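You operate a simulated robot arm through the tools that you are given. There is no shell and no other tool.

You are at the controls of a simulated robot arm. One attempt, no reset.

TASK
Bleed the air out, set the limit knob to 50 and pump up to 50 bar.
Fine: pump with the bleed knob open till no bubble is left, then shut it.

The check looks at the end state, three seconds after you hand in, the way a careful person would. Anything else that was tipped, shoved, dropped, spilled or broken makes it a failure.

THE ROBOT
A 7-joint arm with a two-finger gripper, fixed in place. Base frame: the origin is at the foot of the arm, x ahead of it, y to its left, z up; the work surface is at about z = 720. Units: mm, rad, N and s.
With the tool pointing down near the work surface it reaches from about 300 to 700 mm from the base axis. Its first joint turns from -1.152 to 1.152 rad. Payload 2.45 kg.
Tool frame: the origin (TCP) lies between the finger pads and is the grasp point; the fingertips stand 26 mm ahead of it; z points along the fingers, y is the line along which they close. Largest opening 96 mm; the body of the gripper starts 69 mm behind the TCP.
Orientation is told as [roll, pitch, yaw] about the base's x, y, z axes, in that order, counted from this pose: with the fingers straight down and closing along the base's y, the tool's x points along the base's -x, its y along +y and its z along -z.

THE INTERFACE
- The arm moves only by the tool send_rows. Its argument "rows" is a list that holds one entry, the list of rows, each a list of 7 numbers: the turn, a rotation vector about the tool's x, y, z in units of 60 degrees (1.0 is 60 degrees), then the shift along the tool's x, y, z in units of 300 mm (1.0 is 300 mm), then the closure, from 0 (fully open) to 1 (shut). In form: [[[wx, wy, wz, tx, ty, tz, fingers], ...]]. A call has 1 to 20 rows; each row is the pose to reach, as a shift and turn from the pose commanded when the call began, along the tool's axes at that moment. A call with a number of a shift or a turn outside -1 to 1 is refused whole. A row lasts 0.2 s, in which the tool goes at most 50 mm and 0.15 rad; a call with a longer step from one row to the next is refused whole, and so is a gripper value outside its range. Where a pose cannot be reached the arm comes as near as it can. A force on the tool above 90 N (or 10 N above the force at the start of the call, whichever is more), or a blocked arm, ends the call early, and 0.2 s more pass. The fingers move at their own pace and stop on an object; they squeeze with about 35 N. The grip force told is the motor's: it shows also when the fingers shut on nothing. Time passes only in rows, and 0.2 s behind the last, so rows that repeat a pose let the fingers close. It gives the time, the measured TCP pose, the force on the tool (base axes), the opening and the grip force at its end, in the units of the frame above (readings bear some noise), with the torque about the TCP (base axes, N m) and any sound that the robot's microphone picked up, and new pictures: "show" is both (left out), scene, wrist or none.
- Cameras (640 x 400 px; columns grow to the right, rows downward): "scene" is fixed at [175, -392.7, 1412.5]; the picture's right is [0.67, -0.74, 0.00], its down [-0.58, -0.52, -0.63] and it looks along [0.47, 0.42, -0.77] (base axes); focal length 214 px, centre (320, 200). "wrist" rides on the gripper at [82, 3, -98] in the tool frame; the picture's right is [-0.04, 1.00, 0.00], its down [-0.73, -0.03, -0.68] and it looks along [-0.68, -0.03, 0.73] (tool axes); focal length 256 px, centre (320, 200). There is no depth. A picture from a camera that has moved, and an enlarged one, comes with that camera's place and axes in the base frame and with its lens. The place of the scene camera against the robot may be out by one fixed shift of up to 25 mm in any direction.
- close_up(camera, box): a new picture of the part [left, top, right, bottom] of that camera's present view, enlarged. It takes no simulated time.
- job_done(): hands the job in; it is judged then, once.

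Nothing tells you positions but the pictures and the camera data. Unless the task says otherwise, let go and move clear before handing in.

The tools are called after ">>>" as name(argument=value, ...) on one line, values as JSON. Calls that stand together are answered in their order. send_rows: Moves the arm, as the interface text tells. Its arguments: {"type":"object","properties":{"rows":{"type":"array"},"show":{"type":"string","enum":["both","scene","wrist","none"]}},"required":["rows"]} The other tools are called the same way: close_up (camera, box) takes an enlarged picture of a part of a camera's view; job_done () hands the job in.

At the start:

```text
t: 0.0
position: [331.9, 120.4, 1309.7]
tool_rot: [0.001, -0.002, 0.002]
force: [-0.2, 0.4, 1.2]
ft_torque: [-0.01, 0.02, 0.0]
gripper_width: 96.0
finger_force: 0.0
```

scene: 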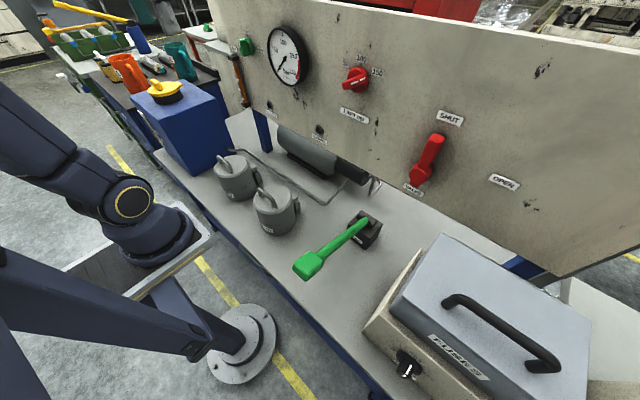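
wrist: 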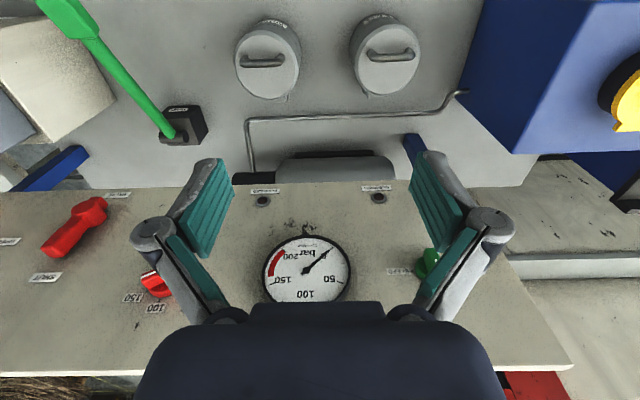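

I see a hydraulic test bench: a panel with a gauge, a red limit knob, a red lever (shut/open), a green bleed knob, and a green pump lever on the bench. I'll look closer before moving.

>>> close_up(camera="scene", box=[220, 20, 420, 145])

>>> close_up(camera="scene", box=[380, 90, 540, 190])

>>> close_up(camera="scene", box=[200, 120, 400, 290])

>>> close_up(camera="wrist", box=[220, 170, 460, 320])

>>> close_up(camera="wrist", box=[0, 180, 200, 320])

>>> close_up(camera="scene", box=[340, 230, 600, 400])

```text
3.20 times, centred on (320, 82) of scene
camera zoom: at [175.0, -392.7, 1412.5], right [0.67, -0.74, 0.0], down [-0.58, -0.52, -0.63], along [0.47, 0.42, -0.77], focal length 686 px, centre (320, 576)
```

zoom: 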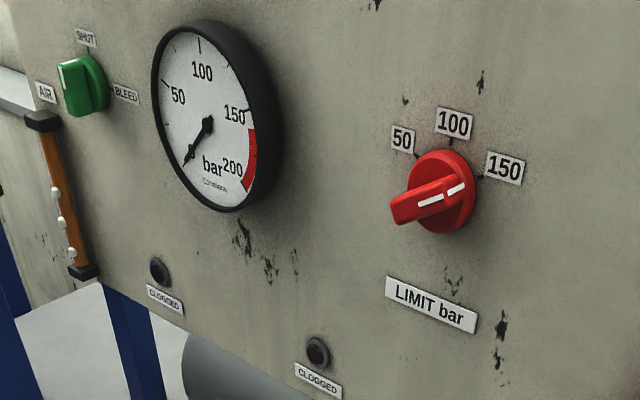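

```text
4.00 times, centred on (460, 140) of scene
camera zoom: at [175.0, -392.7, 1412.5], right [0.67, -0.74, 0.0], down [-0.58, -0.52, -0.63], along [0.47, 0.42, -0.77], focal length 858 px, centre (-240, 440)
```

zoom: 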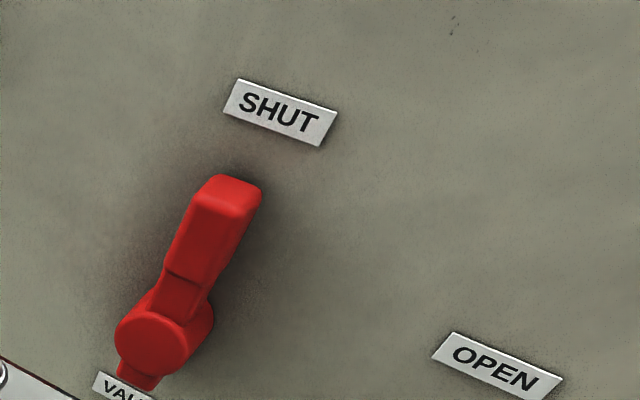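

```text
2.35 times, centred on (300, 205) of scene
camera zoom: at [175.0, -392.7, 1412.5], right [0.67, -0.74, 0.0], down [-0.58, -0.52, -0.63], along [0.47, 0.42, -0.77], focal length 505 px, centre (367, 188)
```

zoom: 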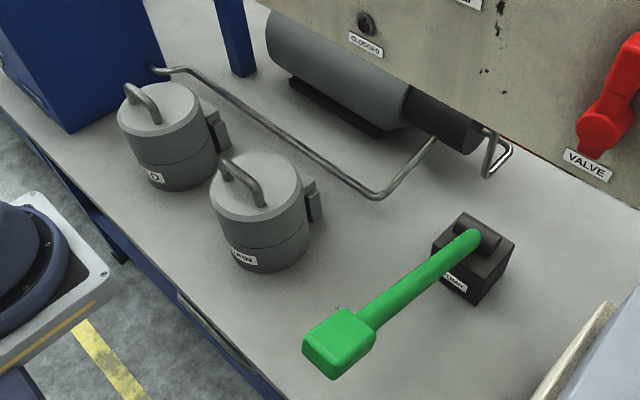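

```text
2.67 times, centred on (340, 245) of wrist
camera zoom: at [250.5, 124.5, 1408.5], right [0.04, 1.0, 0.0], down [0.73, -0.03, 0.68], along [0.68, -0.03, -0.73], focal length 683 px, centre (267, 80)
```

zoom: 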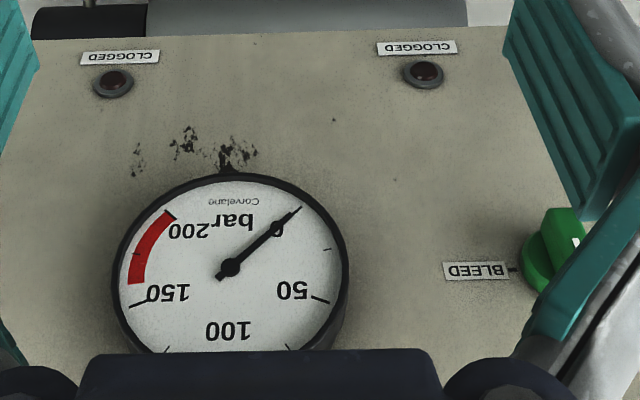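

```text
2.86 times, centred on (100, 250) of wrist
camera zoom: at [250.5, 124.5, 1408.5], right [0.04, 1.0, 0.0], down [0.73, -0.03, 0.68], along [0.68, -0.03, -0.73], focal length 731 px, centre (949, 57)
```

zoom: 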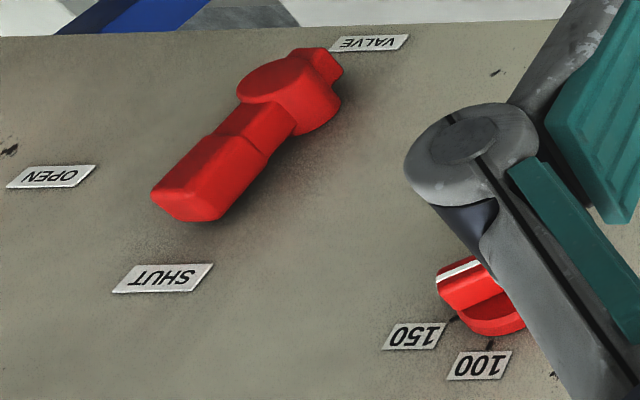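

```text
2.35 times, centred on (470, 315) of scene
camera zoom: at [175.0, -392.7, 1412.5], right [0.67, -0.74, 0.0], down [-0.58, -0.52, -0.63], along [0.47, 0.42, -0.77], focal length 505 px, centre (-33, -71)
```

zoom: 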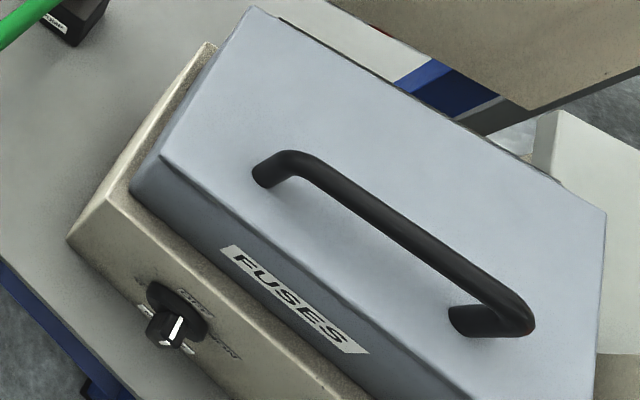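

The panel is roughly vertical at x≈600. I estimate the gauge at (580, 89, 1205), the limit knob near y=-130, z=1220, and the bleed knob near y=262, z=1195. The pump handle is near (300, -247, 950). I'll tilt the tool towards the panel for a better look.

>>> send_rows(rows=[[[0, -0.14, 0, -0.03, 0, 0.03, 0], [0, -0.28, 0, -0.06, 0, 0.06, 0], [0, -0.42, 0, -0.09, 0, 0.09, 0], [0, -0.56, 0, -0.12, 0, 0.12, 0], [0, -0.7, 0, -0.15, 0, 0.15, 0], [0, -0.84, 0, -0.18, 0, 0.18, 0], [0, -0.98, 0, -0.2, 0, 0.2, 0], [0, -0.98, 0, -0.2, 0, 0.2, 0]]])

```text
t: 1.8
position: [391.6, 119.8, 1249.1]
tool_rot: [-0.001, -1.027, 0.0]
force: [-0.3, 0.4, -0.4]
ft_torque: [0.02, -0.02, -0.02]
gripper_width: 95.8
finger_force: 0.0
camera wrist: at [266.3, 124.3, 1230.9], right [0.02, 1.0, 0.03], down [-0.2, -0.03, 0.98], along [0.98, -0.03, 0.2], focal length 256 px, centre (320, 200)
```

scene: 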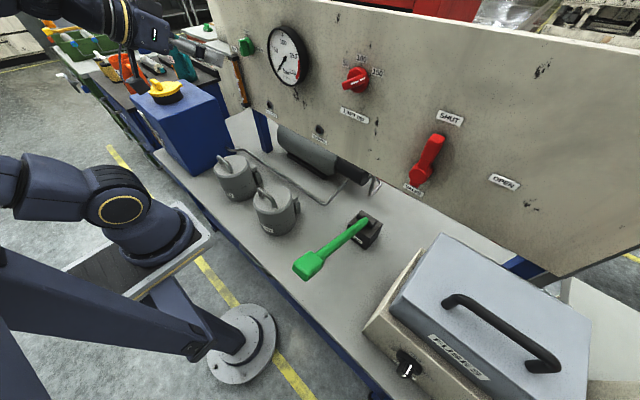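
wrist: 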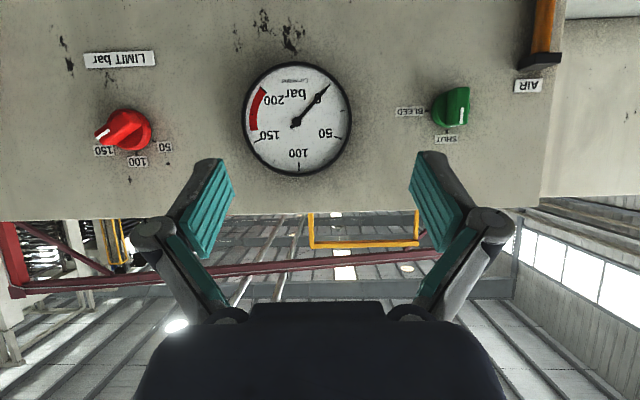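

>>> close_up(camera="wrist", box=[70, 80, 230, 180])

>>> close_up(camera="wrist", box=[380, 60, 560, 170])

>>> close_up(camera="wrist", box=[230, 50, 370, 190])

>>> close_up(camera="scene", box=[210, 20, 310, 120])

```text
4.00 times, centred on (150, 130) of wrist
camera zoom: at [266.3, 124.3, 1230.9], right [0.02, 1.0, 0.03], down [-0.2, -0.03, 0.98], along [0.98, -0.03, 0.2], focal length 1024 px, centre (1000, 480)
```

zoom: 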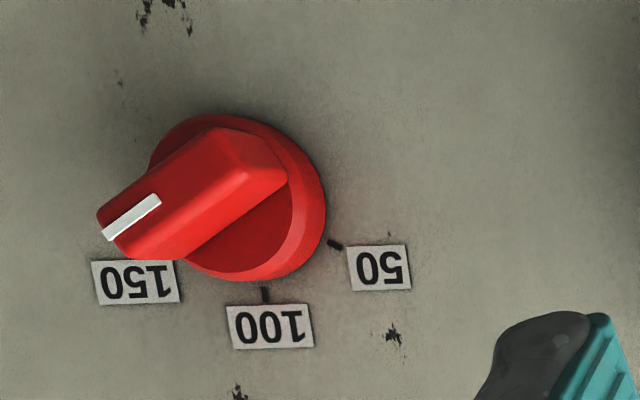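

```text
3.56 times, centred on (470, 115) of wrist
camera zoom: at [266.3, 124.3, 1230.9], right [0.02, 1.0, 0.03], down [-0.2, -0.03, 0.98], along [0.98, -0.03, 0.2], focal length 910 px, centre (-213, 502)
```

zoom: 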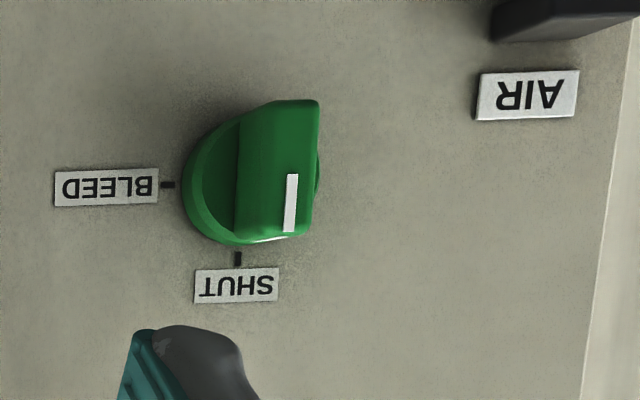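

```text
2.86 times, centred on (300, 120) of wrist
camera zoom: at [266.3, 124.3, 1230.9], right [0.02, 1.0, 0.03], down [-0.2, -0.03, 0.98], along [0.98, -0.03, 0.2], focal length 731 px, centre (377, 429)
```

zoom: 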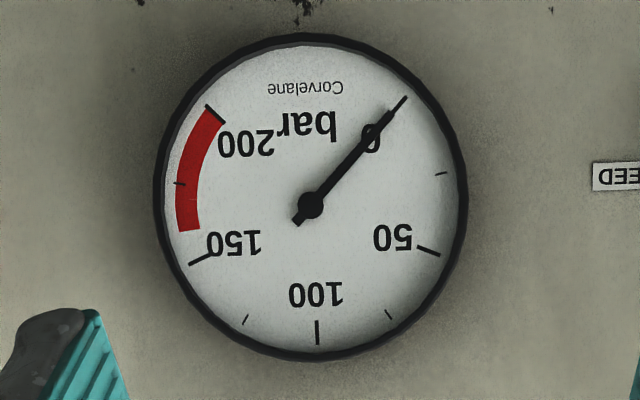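

```text
4.00 times, centred on (260, 70) of scene
camera zoom: at [175.0, -392.7, 1412.5], right [0.67, -0.74, 0.0], down [-0.58, -0.52, -0.63], along [0.47, 0.42, -0.77], focal length 858 px, centre (560, 720)
```

zoom: 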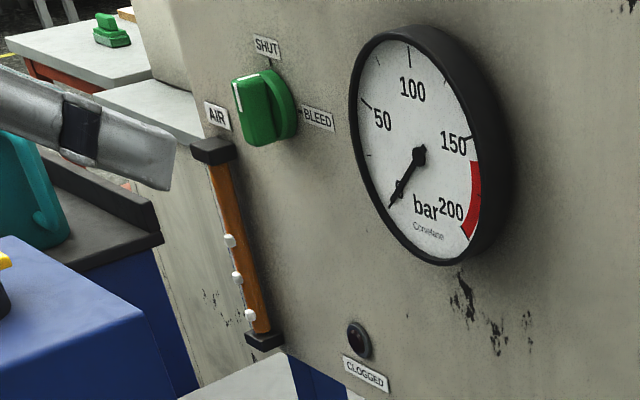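

The limit knob points at 150, the bleed knob is at SHUT, the gauge reads 0 and the sight tube shows 3 bubbles. I put the limit knob centre near (612, -132, 1201). Next I bring the tool level and in front of it.

>>> send_rows(rows=[[[0, -0.08, 0, 0.001, -0.12, 0.044, 0], [0, -0.16, 0, 0.002, -0.24, 0.088, 0], [0, -0.24, 0, 0.003, -0.36, 0.132, 0], [0, -0.32, 0, 0.004, -0.48, 0.176, 0], [0, -0.4, 0, 0.005, -0.6, 0.22, 0], [0, -0.48, 0, 0.005, -0.72, 0.264, 0], [0, -0.52, 0, 0.005, -0.84, 0.307, 0], [0, -0.52, 0, 0.005, -0.84, 0.307, 0]]])

```text
t: 3.6
position: [483.9, -150.2, 1211.5]
tool_rot: [-1.46, -1.572, 1.46]
force: [0.7, 0.6, 0.2]
ft_torque: [-0.02, 0.0, -0.02]
gripper_width: 95.9
finger_force: 0.1
out of reach, approached as far as the arm can: row 2, 3, 4, 5, 6, 7, 8
camera wrist: at [386.4, -145.7, 1129.1], right [0.0, 1.0, 0.04], down [-0.68, -0.03, 0.73], along [0.73, -0.03, 0.68], focal length 256 px, centre (320, 200)
```

scene: 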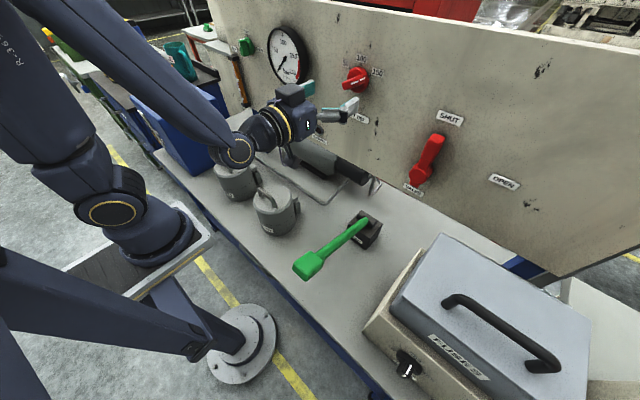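
wrist: 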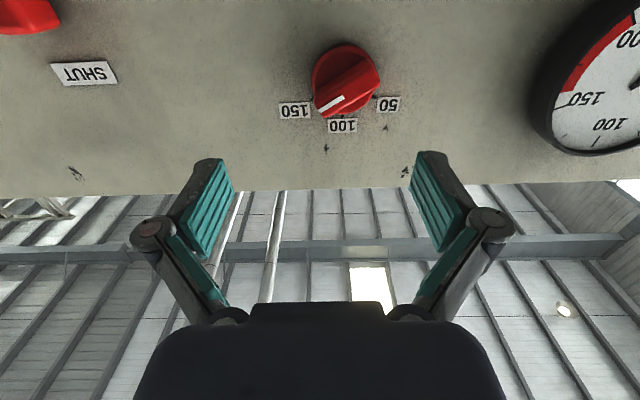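

The pose came out about 20 mm off target, near a reach limit of the arm. I'll look at the knob from here.

>>> close_up(camera="wrist", box=[265, 30, 425, 140])

```text
3.64 times, centred on (345, 85) of wrist
camera zoom: at [386.4, -145.7, 1129.1], right [0.0, 1.0, 0.04], down [-0.68, -0.03, 0.73], along [0.73, -0.03, 0.68], focal length 931 px, centre (229, 618)
```

zoom: 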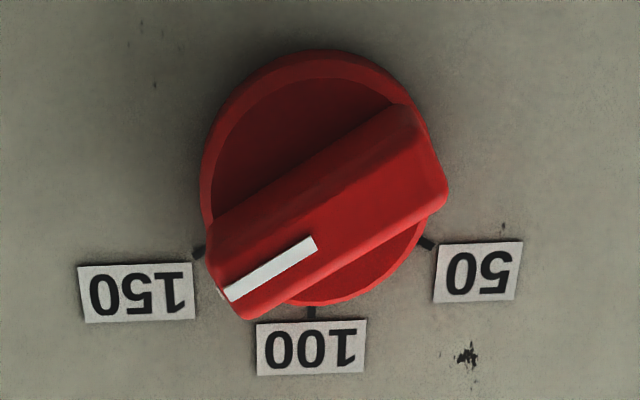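

From two wrist views I put the limit knob centre at (607, -130, 1201), with its front face at x≈573 and the bar at +60°. I'll roll the gripper by 60° so it straddles the bar, and move a little forward.

>>> send_rows(rows=[[[0, 0, 0.13, 0, 0, 0.03, 0], [0, 0, 0.26, 0, 0, 0.06, 0], [0, 0, 0.39, 0, 0, 0.1, 0], [0, 0, 0.52, 0, 0, 0.1, 0], [0, 0, 0.65, 0, 0, 0.1, 0], [0, 0, 0.78, 0, 0, 0.1, 0], [0, 0, 0.91, 0, 0, 0.1, 0], [0, 0, 1.0, 0, 0, 0.1, 0], [0, 0, 1.0, 0, 0, 0.1, 0]]])

```text
t: 5.6
position: [516.6, -148.3, 1209.8]
tool_rot: [1.571, -0.521, -1.571]
force: [0.5, 0.1, 0.8]
ft_torque: [-0.01, -0.03, -0.04]
gripper_width: 96.1
finger_force: 0.2
camera wrist: at [418.4, -74.4, 1172.7], right [0.0, 0.46, 0.89], down [-0.68, -0.65, 0.34], along [0.73, -0.6, 0.31], focal length 256 px, centre (320, 200)
```

scene: 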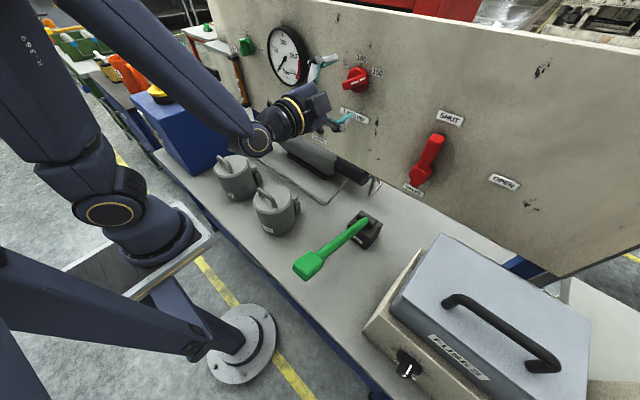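
wrist: 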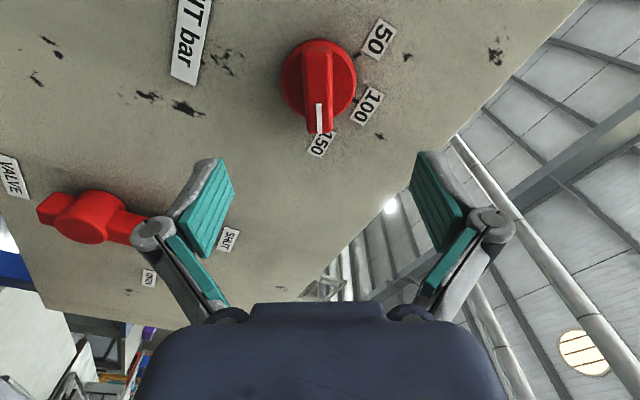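

The gripper is aligned with the bar. I'll shift sideways onto the knob's axis and advance until it straddles the bar.

>>> send_rows(rows=[[[0, 0, 0, 0.03, 0.002, 0, 0], [0, 0, 0, 0.0687, 0.0043, 0, 0], [0, 0, 0, 0.0687, 0.0043, 0.04, 0], [0, 0, 0, 0.0687, 0.0043, 0.08, 0], [0, 0, 0, 0.0687, 0.0043, 0.12, 0], [0, 0, 0, 0.0687, 0.0043, 0.14, 0], [0, 0, 0, 0.0687, 0.0043, 0.155, 0], [0, 0, 0, 0.0687, 0.0043, 0.168, 0], [0, 0, 0, 0.0687, 0.0043, 0.168, 0]]])

```text
t: 7.6
position: [568.0, -129.5, 1202.9]
tool_rot: [1.571, -0.523, -1.571]
force: [-0.3, 1.0, 0.7]
ft_torque: [-0.02, -0.01, 0.04]
gripper_width: 96.1
finger_force: 0.1
camera wrist: at [469.0, -56.2, 1163.9], right [0.0, 0.46, 0.89], down [-0.68, -0.65, 0.34], along [0.73, -0.6, 0.32], focal length 256 px, centre (320, 200)
```

scene: 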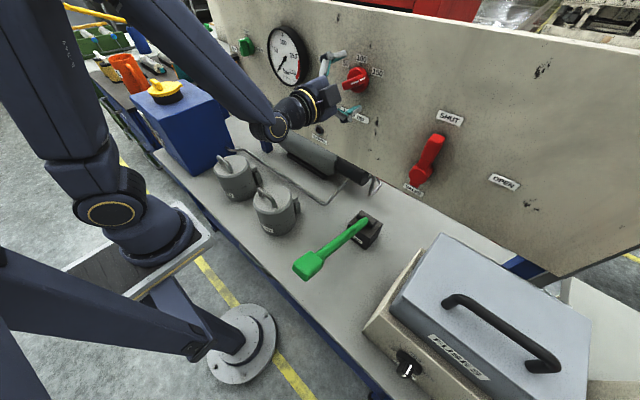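
wrist: 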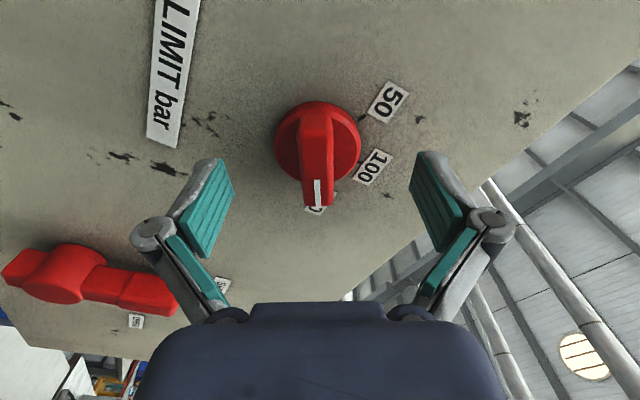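

The bar sits centred between the open fingers. I'll close on it now.

>>> send_rows(rows=[[[0, 0, 0, 0, 0, 0, 1], [0, 0, 0, 0, 0, 0, 1], [0, 0, 0, 0, 0, 0, 1], [0, 0, 0, 0, 0, 0, 1], [0, 0, 0, 0, 0, 0, 1], [0, 0, 0, 0, 0, 0, 1], [0, 0, 0, 0, 0, 0, 1]]], show="wrist")

```text
t: 9.2
position: [566.7, -130.6, 1200.4]
tool_rot: [1.565, -0.522, -1.572]
force: [5.1, -5.4, -11.0]
ft_torque: [-0.05, 0.26, -0.31]
gripper_width: 17.9
finger_force: 42.7
camera wrist: at [469.0, -56.8, 1163.0], right [0.0, 0.46, 0.89], down [-0.68, -0.65, 0.34], along [0.73, -0.6, 0.31], focal length 256 px, centre (320, 200)
```

wrist: 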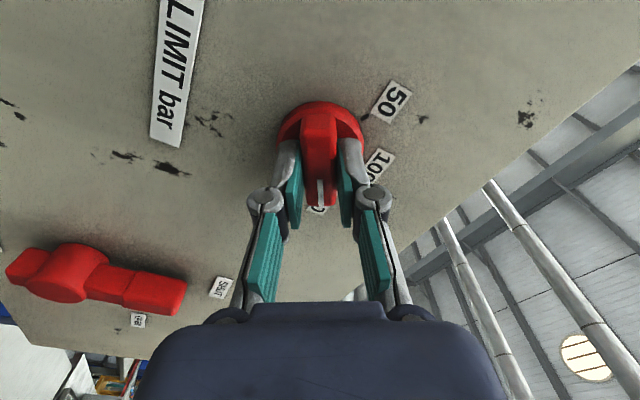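

Gripped at 17.9 mm. I'll turn the knob 60° counter-clockwise, then check.

>>> send_rows(rows=[[[0, 0, -0.06, 0.002, -0.006, 0, 1], [0, 0, -0.18, 0.002, -0.006, 0, 1], [0, 0, -0.3, 0.002, -0.006, 0, 1], [0, 0, -0.42, 0.002, -0.006, 0, 1], [0, 0, -0.54, 0.002, -0.006, 0, 1], [0, 0, -0.66, 0.002, -0.006, 0, 1], [0, 0, -0.78, 0.002, -0.006, 0, 1], [0, 0, -0.9, 0.002, -0.006, 0, 1], [0, 0, -1.0, 0.002, -0.006, 0, 1], [0, 0, -1.0, 0.002, -0.006, 0, 1]]])

```text
t: 11.4
position: [567.5, -129.8, 1201.0]
tool_rot: [-2.501, -1.567, 2.502]
force: [-9.0, 0.1, 6.7]
ft_torque: [0.0, -0.19, 0.01]
gripper_width: 18.0
finger_force: 42.9
camera wrist: at [469.2, -126.1, 1118.6], right [0.0, 1.0, 0.04], down [-0.68, -0.03, 0.73], along [0.73, -0.03, 0.68], focal length 256 px, centre (320, 200)
```

scene: 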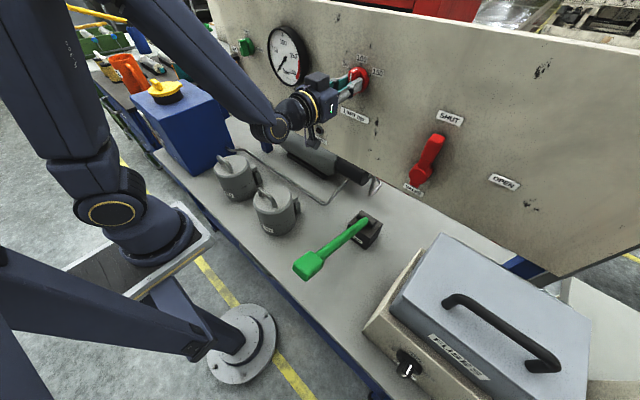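
wrist: 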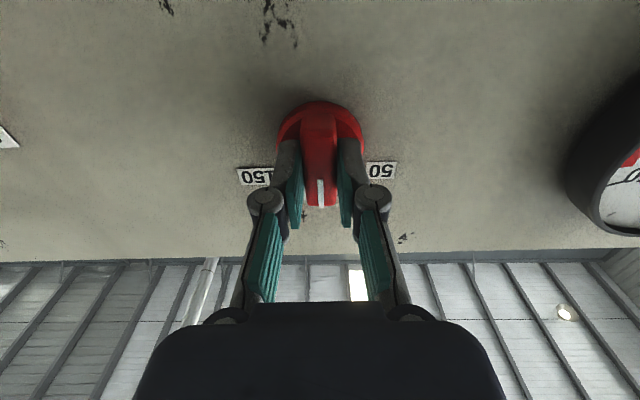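

The knob now points at 100. I'll turn it another 60° to 50.

>>> send_rows(rows=[[[0, 0, -0.1, 0, 0, 0, 1], [0, 0, -0.22, 0, 0, 0, 1], [0, 0, -0.34, 0, 0, 0, 1], [0, 0, -0.46, 0, 0, 0, 1], [0, 0, -0.58, 0, 0, 0, 1], [0, 0, -0.7, 0, 0, 0, 1], [0, 0, -0.82, 0, 0, 0, 1], [0, 0, -0.92, 0, 0, 0, 1], [0, 0, -1.0, 0, 0, 0, 1], [0, 0, -1.0, 0, 0, 0, 1]]])

```text
t: 13.6
position: [567.1, -130.4, 1199.6]
tool_rot: [-1.572, -0.523, 1.57]
force: [-6.1, 5.4, 10.7]
ft_torque: [0.07, 0.18, -0.78]
gripper_width: 18.0
finger_force: 43.1
camera wrist: at [469.0, -198.0, 1156.6], right [0.0, 0.53, -0.85], down [-0.68, 0.62, 0.39], along [0.73, 0.57, 0.36], focal length 256 px, centre (320, 200)
```

scene: 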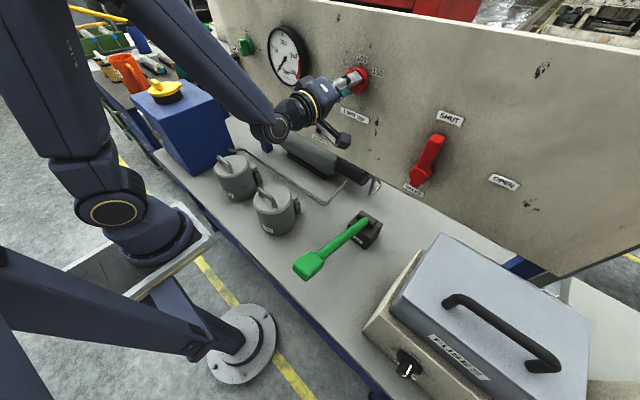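
wrist: 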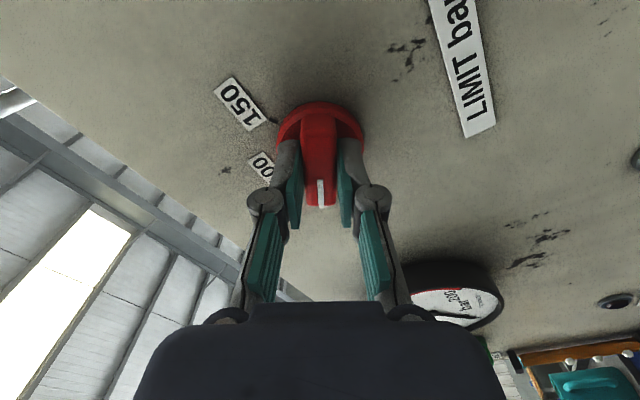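

The tool is at -60°, so the knob should point at 50. I'll open the fingers and back off to check it.

>>> send_rows(rows=[[[0, 0, 0, 0, 0, 0, 0.5], [0, 0, 0, 0, 0, 0, 0.3], [0, 0, 0, 0, 0, 0, 0.3], [0, 0, 0, 0, 0, 0, 0.3], [0, 0, 0, 0, 0, -0.05, 0.3], [0, 0, 0, 0, 0, -0.12, 0], [0, 0, 0, 0, 0, -0.2, 0], [0, 0, 0, 0, 0, -0.25, 0], [0, 0, 0, 0, 0, -0.25, 0]]])

>>> close_up(camera="scene", box=[330, 40, 410, 100])

```text
t: 15.6
position: [498.8, -136.5, 1204.0]
tool_rot: [-1.573, -0.523, 1.571]
force: [-0.2, -0.6, 1.0]
ft_torque: [0.0, -0.03, 0.01]
gripper_width: 95.9
finger_force: 0.0
out of reach, approached as far as the arm can: row 8, 9
camera wrist: at [401.4, -204.3, 1159.6], right [0.0, 0.53, -0.85], down [-0.68, 0.62, 0.39], along [0.73, 0.57, 0.36], focal length 256 px, centre (320, 200)
```

scene: 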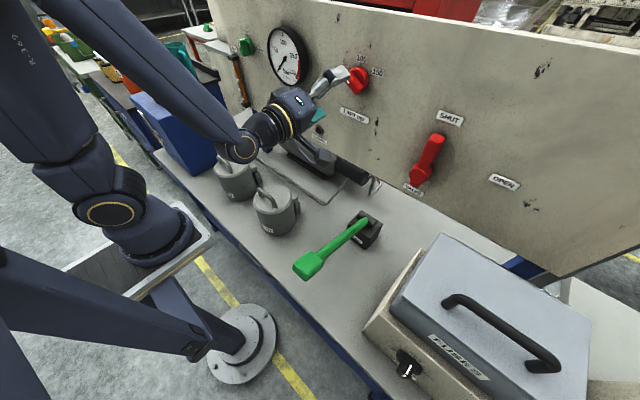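
wrist: 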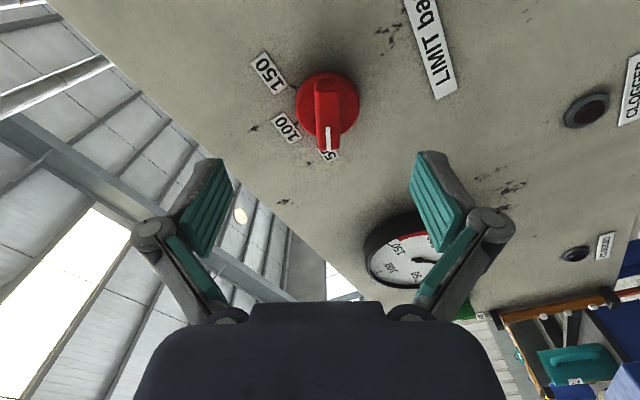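

```text
6.67 times, centred on (370, 70) of scene
camera zoom: at [175.0, -392.7, 1412.5], right [0.67, -0.74, 0.0], down [-0.58, -0.52, -0.63], along [0.47, 0.42, -0.77], focal length 1430 px, centre (-13, 1067)
```

zoom: 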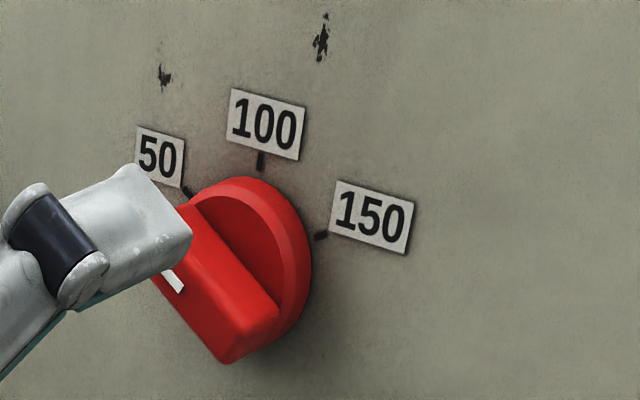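

The limit knob now points exactly at 50. Next I move across to the bleed knob at about (607, 279, 1190), rolling the gripper back to level on the way.

>>> send_rows(rows=[[[0, 0, 0.125, -0.075, 0.0455, 0, 0], [0, 0, 0.25, -0.15, 0.091, 0, 0], [0, 0, 0.375, -0.225, 0.1365, 0, 0], [0, 0, 0.5, -0.3, 0.182, 0, 0], [0, 0, 0.625, -0.375, 0.2275, 0, 0], [0, 0, 0.75, -0.45, 0.273, 0, 0], [0, 0, 0.875, -0.525, 0.3185, 0, 0], [0, 0, 1.0, -0.598, 0.364, 0, 0], [0, 0, 1.0, -0.598, 0.364, 0, 0]]])

```text
t: 17.6
position: [527.5, 87.0, 1208.4]
tool_rot: [1.199, -1.569, -1.2]
force: [-0.2, 0.3, 0.3]
ft_torque: [0.01, 0.01, 0.0]
gripper_width: 96.1
finger_force: 0.0
out of reach, approached as far as the arm can: row 1, 2, 3, 4, 5, 6, 7, 8, 9
camera wrist: at [429.2, 90.3, 1126.7], right [0.0, 1.0, 0.04], down [-0.68, -0.03, 0.73], along [0.73, -0.03, 0.68], focal length 256 px, centre (320, 200)
```

scene: 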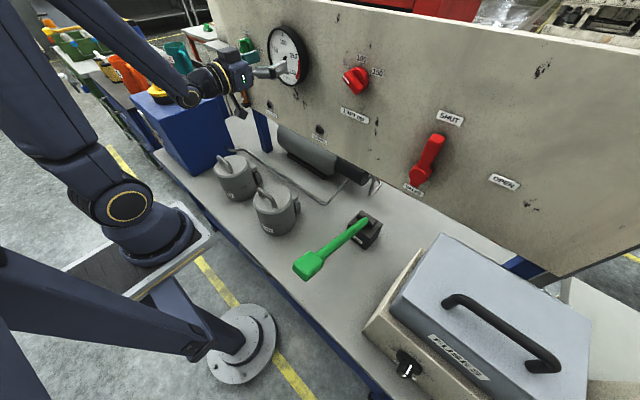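
wrist: 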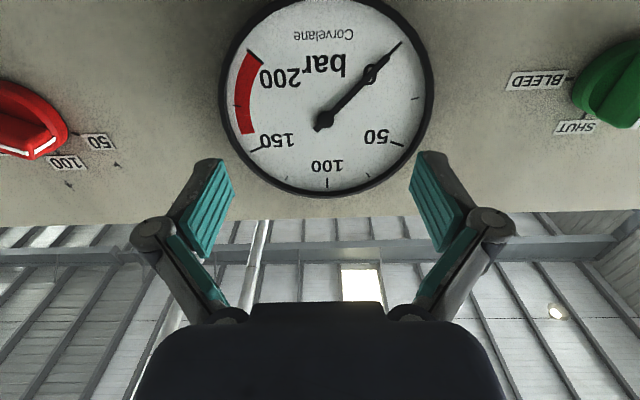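

I'm in front of the gauge, level and clear of it. Continuing across to y≈279.

>>> send_rows(rows=[[[0, 0, 0, 0.01, 0.12, 0, 0], [0, 0, 0, 0.03, 0.25, 0, 0], [0, 0, 0, 0.05, 0.38, 0, 0], [0, 0, 0, 0.06, 0.51, 0, 0], [0, 0, 0, 0.06, 0.6, 0, 0], [0, 0, 0, 0.06, 0.64, 0, 0], [0, 0, 0, 0.06, 0.64, 0, 0]]])

>>> close_up(camera="wrist", box=[250, 30, 410, 140])

```text
t: 19.2
position: [527.8, 278.5, 1189.4]
tool_rot: [-1.715, -1.571, 1.712]
force: [-0.2, 0.9, -0.2]
ft_torque: [0.02, -0.04, 0.0]
gripper_width: 96.0
finger_force: 0.0
camera wrist: at [429.8, 283.0, 1108.2], right [0.0, 1.0, 0.04], down [-0.68, -0.03, 0.73], along [0.73, -0.03, 0.68], focal length 256 px, centre (320, 200)
```

scene: 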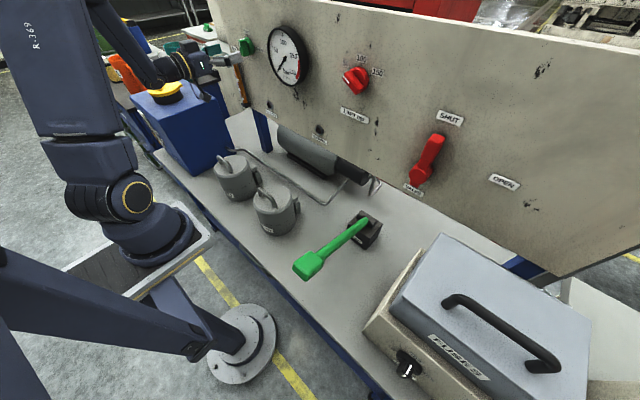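
wrist: 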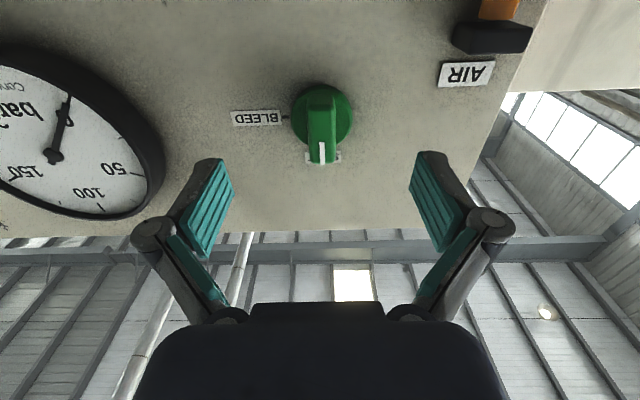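

```text
3.64 times, centred on (330, 85) of wrist
camera zoom: at [429.8, 283.0, 1108.2], right [0.0, 1.0, 0.04], down [-0.68, -0.03, 0.73], along [0.73, -0.03, 0.68], focal length 931 px, centre (284, 618)
```

zoom: 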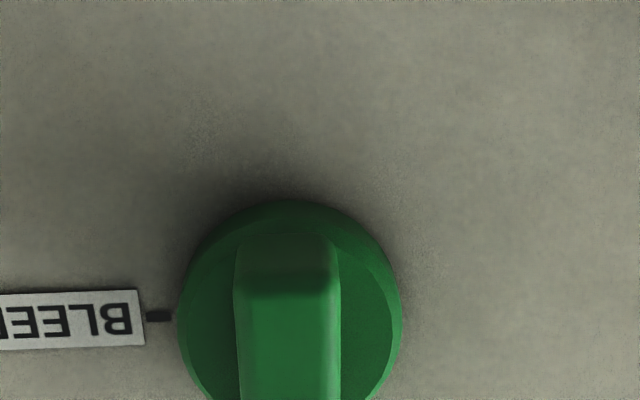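

The bleed knob centre is at (279.6, 1190) and its bar is vertical at SHUT. I'll advance and close on it.

>>> send_rows(rows=[[[0, 0, 0, 0, 0.003, 0.04, 0], [0, 0, 0, -0.001, 0.003, 0.08, 0], [0, 0, 0, -0.001, 0.003, 0.11, 0], [0, 0, 0, -0.001, 0.003, 0.131, 0], [0, 0, 0, -0.001, 0.003, 0.131, 0], [0, 0, 0, -0.001, 0.003, 0.131, 1], [0, 0, 0, -0.001, 0.003, 0.131, 1], [0, 0, 0, -0.001, 0.003, 0.131, 1], [0, 0, 0, -0.001, 0.003, 0.131, 1], [0, 0, 0, -0.001, 0.003, 0.131, 1], [0, 0, 0, -0.001, 0.003, 0.131, 1], [0, 0, 0, -0.001, 0.003, 0.131, 1]]])

```text
t: 21.8
position: [565.9, 280.1, 1189.7]
tool_rot: [1.782, -1.571, -1.782]
force: [0.1, 1.0, 0.1]
ft_torque: [0.0, -0.01, -0.04]
gripper_width: 18.1
finger_force: 43.2
camera wrist: at [467.8, 284.1, 1108.7], right [0.0, 1.0, 0.04], down [-0.68, -0.03, 0.73], along [0.73, -0.03, 0.68], focal length 256 px, centre (320, 200)
```

scene: 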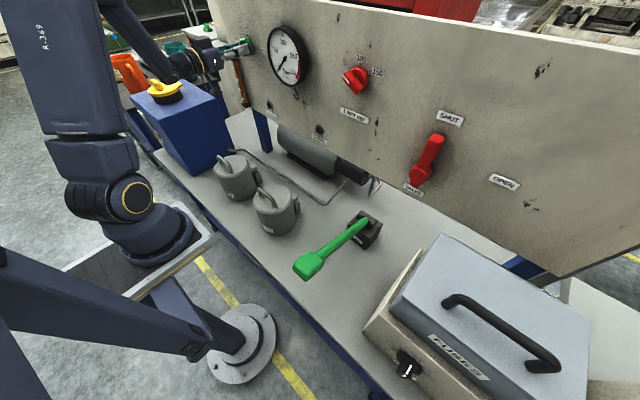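
wrist: 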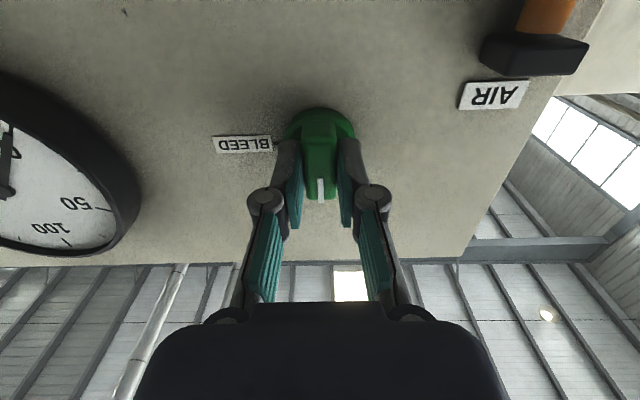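

Gripped cleanly. Turning clockwise from SHUT towards BLEED, 60° first.

>>> send_rows(rows=[[[0, 0, 0.08, 0, 0, 0, 1], [0, 0, 0.2, 0, 0, 0, 1], [0, 0, 0.32, 0, 0, 0, 1], [0, 0, 0.44, 0, 0, 0, 1], [0, 0, 0.56, 0, 0, 0, 1], [0, 0, 0.68, 0, 0, 0, 1], [0, 0, 0.8, 0, 0, 0, 1], [0, 0, 0.9, 0, 0, 0, 1], [0, 0, 1.0, 0, 0, 0, 1], [0, 0, 1.0, 0, 0, 0, 1]]])

```text
t: 24.0
position: [567.0, 278.9, 1190.1]
tool_rot: [1.571, -0.523, -1.571]
force: [-12.6, -9.5, -0.8]
ft_torque: [0.01, 0.59, 0.77]
gripper_width: 17.9
finger_force: 43.2
camera wrist: at [467.9, 353.2, 1152.5], right [0.0, 0.46, 0.89], down [-0.68, -0.65, 0.34], along [0.73, -0.6, 0.31], focal length 256 px, centre (320, 200)
```

scene: 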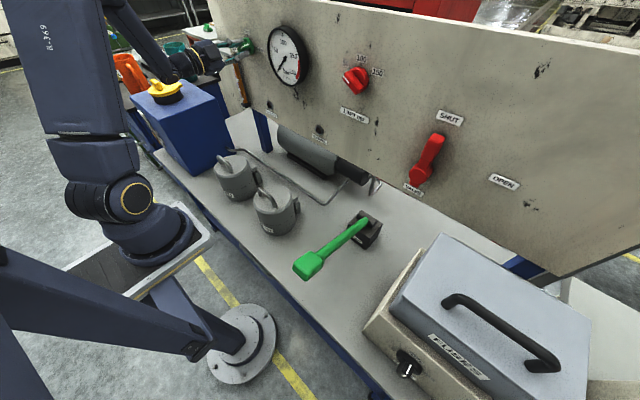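
wrist: 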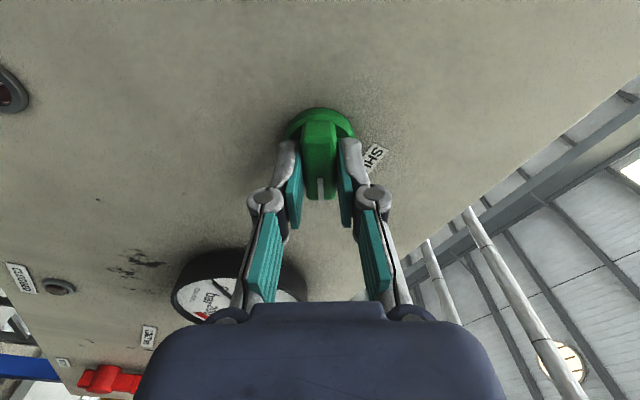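

Working; now 30° more to reach BLEED.

>>> send_rows(rows=[[[0, 0, 0.1, 0, 0, 0, 1], [0, 0, 0.2, 0, 0, 0, 1], [0, 0, 0.3, 0, 0, 0, 1], [0, 0, 0.4, 0, 0, 0, 1], [0, 0, 0.5, 0, 0, 0, 1], [0, 0, 0.5, 0, 0, 0, 1]]])

```text
t: 25.4
position: [565.5, 279.1, 1191.3]
tool_rot: [1.571, 0.002, -1.572]
force: [-19.2, -11.5, -2.3]
ft_torque: [-0.06, 0.05, 0.23]
gripper_width: 18.0
finger_force: 43.6
camera wrist: at [467.9, 362.4, 1193.6], right [0.0, -0.04, 1.0], down [-0.68, -0.73, -0.03], along [0.73, -0.68, -0.03], focal length 256 px, centre (320, 200)
```

scene: 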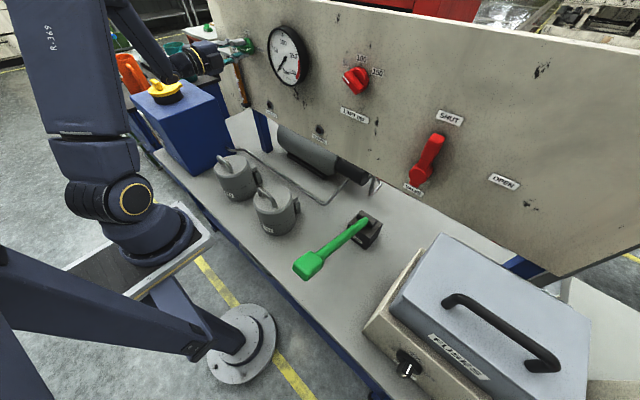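
wrist: 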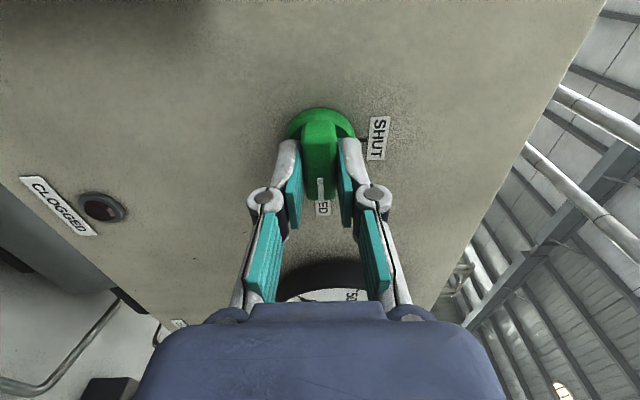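

The knob is at BLEED. I'll release and back away.

>>> send_rows(rows=[[[0, 0, 0, 0, 0, 0, 0.5], [0, 0, 0, 0, 0, 0, 0.3], [0, 0, 0, 0, 0, 0, 0.2], [0, 0, 0, 0, 0, 0, 0.2], [0, 0, 0, 0, 0, -0.05, 0.1], [0, 0, 0, 0, 0, -0.1, 0], [0, 0, 0, 0, 0, -0.15, 0], [0, 0, 0, 0, 0, -0.15, 0]]])

>>> close_up(camera="wrist", box=[240, 40, 420, 200])

>>> close_up(camera="scene", box=[210, 20, 310, 120])

```text
t: 27.2
position: [520.6, 279.0, 1191.0]
tool_rot: [1.569, 0.0, -1.57]
force: [-0.8, -0.6, 0.5]
ft_torque: [0.02, 0.0, 0.0]
gripper_width: 96.2
finger_force: 0.1
camera wrist: at [423.3, 361.9, 1194.3], right [0.0, -0.04, 1.0], down [-0.68, -0.73, -0.03], along [0.73, -0.68, -0.03], focal length 256 px, centre (320, 200)
```

scene: 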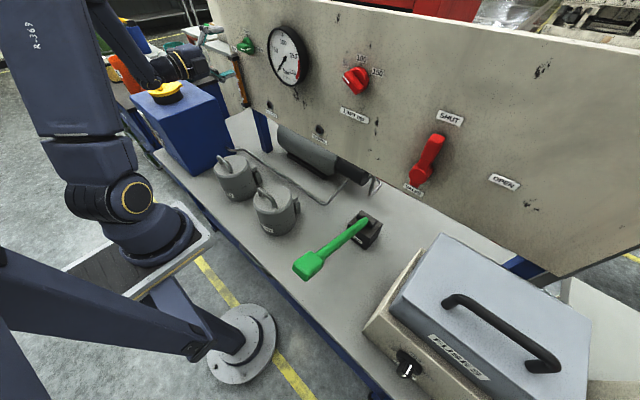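
wrist: 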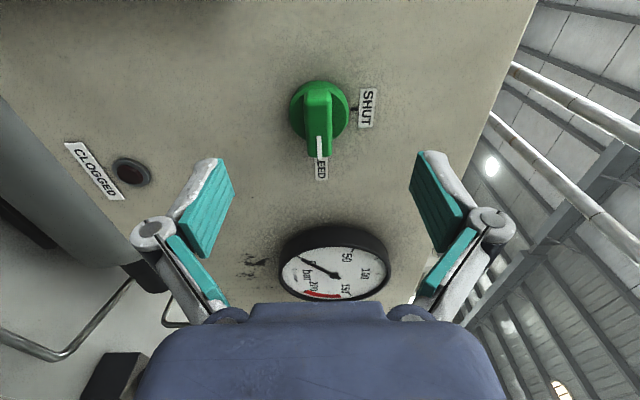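

```text
2.50 times, centred on (330, 120) of wrist
camera zoom: at [423.3, 361.9, 1194.3], right [0.0, -0.04, 1.0], down [-0.68, -0.73, -0.03], along [0.73, -0.68, -0.03], focal length 640 px, centre (295, 400)
```

zoom: 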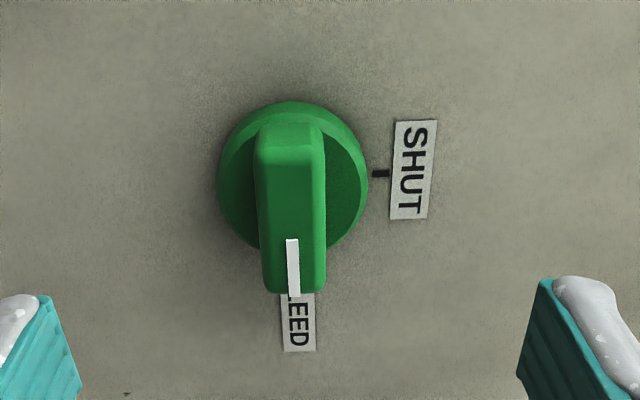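

```text
4.00 times, centred on (260, 70) of scene
camera zoom: at [175.0, -392.7, 1412.5], right [0.67, -0.74, 0.0], down [-0.58, -0.52, -0.63], along [0.47, 0.42, -0.77], focal length 858 px, centre (560, 720)
```

zoom: 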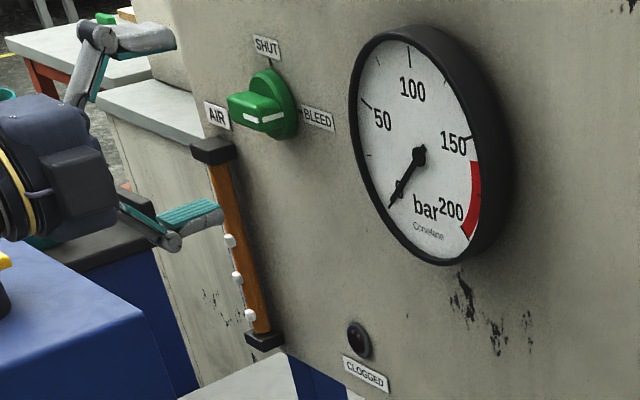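

The bleed knob is at BLEED. Now I swing the tool across towards the pump handle at about (299, -247, 952), turning it to point down. I do this in two legs.

>>> send_rows(rows=[[[0.072, 0.072, -0.072, -0.11, 0.0125, -0.042, 0], [0.144, 0.144, -0.144, -0.22, 0.025, -0.083, 0], [0.216, 0.216, -0.216, -0.33, 0.0375, -0.125, 0], [0.288, 0.288, -0.288, -0.44, 0.05, -0.167, 0], [0.36, 0.36, -0.36, -0.55, 0.0625, -0.208, 0], [0.432, 0.432, -0.432, -0.66, 0.075, -0.25, 0], [0.504, 0.504, -0.504, -0.77, 0.0875, -0.29, 0], [0.577, 0.577, -0.577, -0.877, 0.1, -0.333, 0], [0.577, 0.577, -0.577, -0.877, 0.1, -0.333, 0]]])

```text
t: 29.2
position: [421.4, 16.8, 1220.5]
tool_rot: [0.785, -0.339, -0.785]
force: [0.2, 0.9, 0.1]
ft_torque: [0.03, -0.01, 0.01]
gripper_width: 96.1
finger_force: 0.1
camera wrist: at [303.1, 41.2, 1262.2], right [0.36, 0.64, 0.68], down [0.03, -0.73, 0.68], along [0.93, -0.23, -0.28], focal length 256 px, centre (320, 200)
```

scene: 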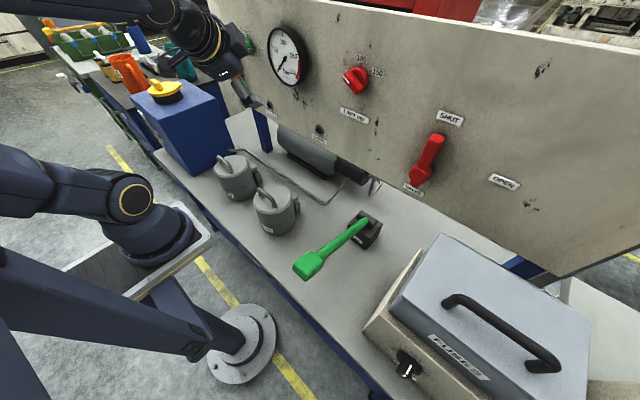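
wrist: 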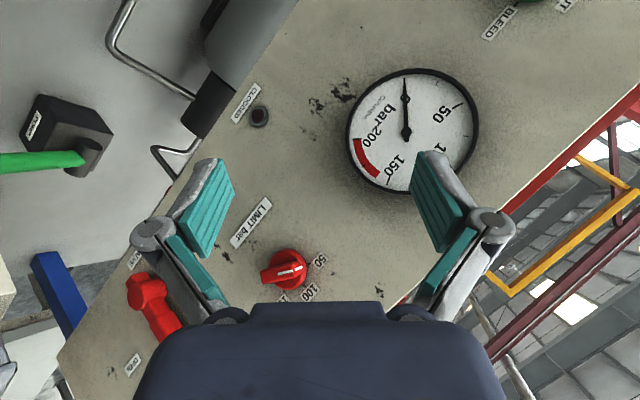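

Second leg: move over the pump handle with the tool pointing straight down.

>>> send_rows(rows=[[[0.072, 0.072, -0.072, -0.03, -0.118, -0.034, 0], [0.144, 0.144, -0.144, -0.06, -0.236, -0.068, 0], [0.216, 0.216, -0.216, -0.09, -0.354, -0.102, 0], [0.288, 0.288, -0.288, -0.12, -0.472, -0.137, 0], [0.36, 0.36, -0.36, -0.15, -0.59, -0.171, 0], [0.432, 0.432, -0.432, -0.18, -0.707, -0.205, 0], [0.504, 0.504, -0.504, -0.21, -0.825, -0.239, 0], [0.577, 0.577, -0.577, -0.24, -0.943, -0.273, 0], [0.577, 0.577, -0.577, -0.24, -0.943, -0.273, 0]]])

```text
t: 31.2
position: [320.8, -245.7, 1109.4]
tool_rot: [0.0, 0.0, 0.0]
force: [-0.2, -0.4, 0.1]
ft_torque: [-0.01, 0.02, 0.01]
gripper_width: 95.9
finger_force: 0.0
camera wrist: at [239.5, -242.0, 1207.7], right [0.04, 1.0, 0.0], down [0.73, -0.03, 0.68], along [0.68, -0.03, -0.73], focal length 256 px, centre (320, 200)
```

scene: 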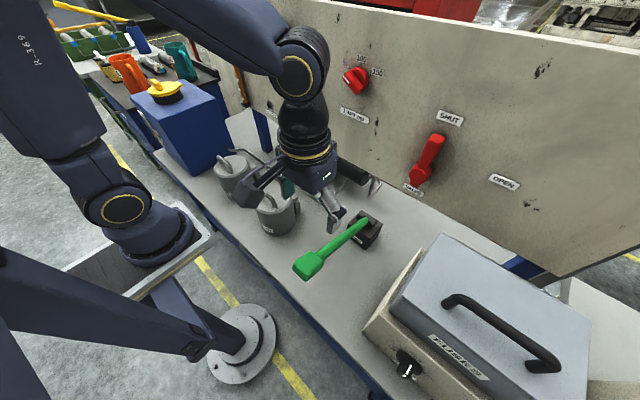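
wrist: 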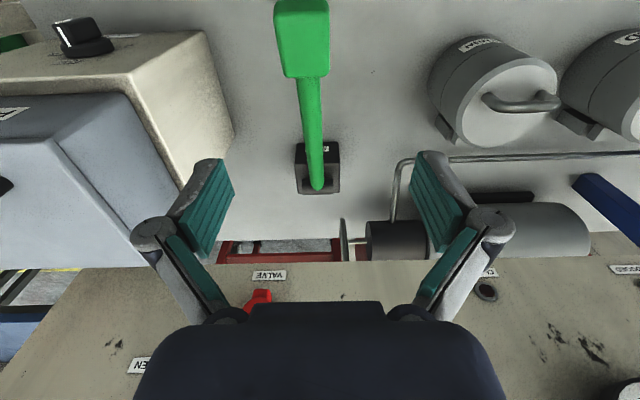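

The tool now points down above the pump. I need the lever's handle and pivot precisely, so I'll look closer.

>>> close_up(camera="wrist", box=[220, 0, 400, 210])

>>> close_up(camera="scene", box=[280, 200, 400, 290])

```text
1.90 times, centred on (310, 105) of wrist
camera zoom: at [239.5, -242.0, 1207.7], right [0.04, 1.0, 0.0], down [0.73, -0.03, 0.68], along [0.68, -0.03, -0.73], focal length 488 px, centre (339, 381)
```

zoom: 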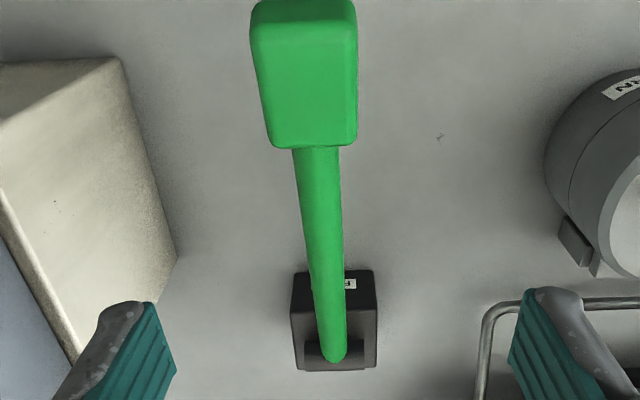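

```text
4.44 times, centred on (340, 245) of scene
camera zoom: at [175.0, -392.7, 1412.5], right [0.67, -0.74, 0.0], down [-0.58, -0.52, -0.63], along [0.47, 0.42, -0.77], focal length 953 px, centre (231, 0)
```

zoom: 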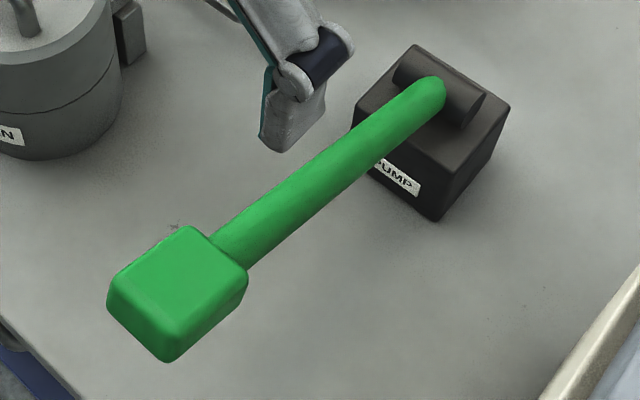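

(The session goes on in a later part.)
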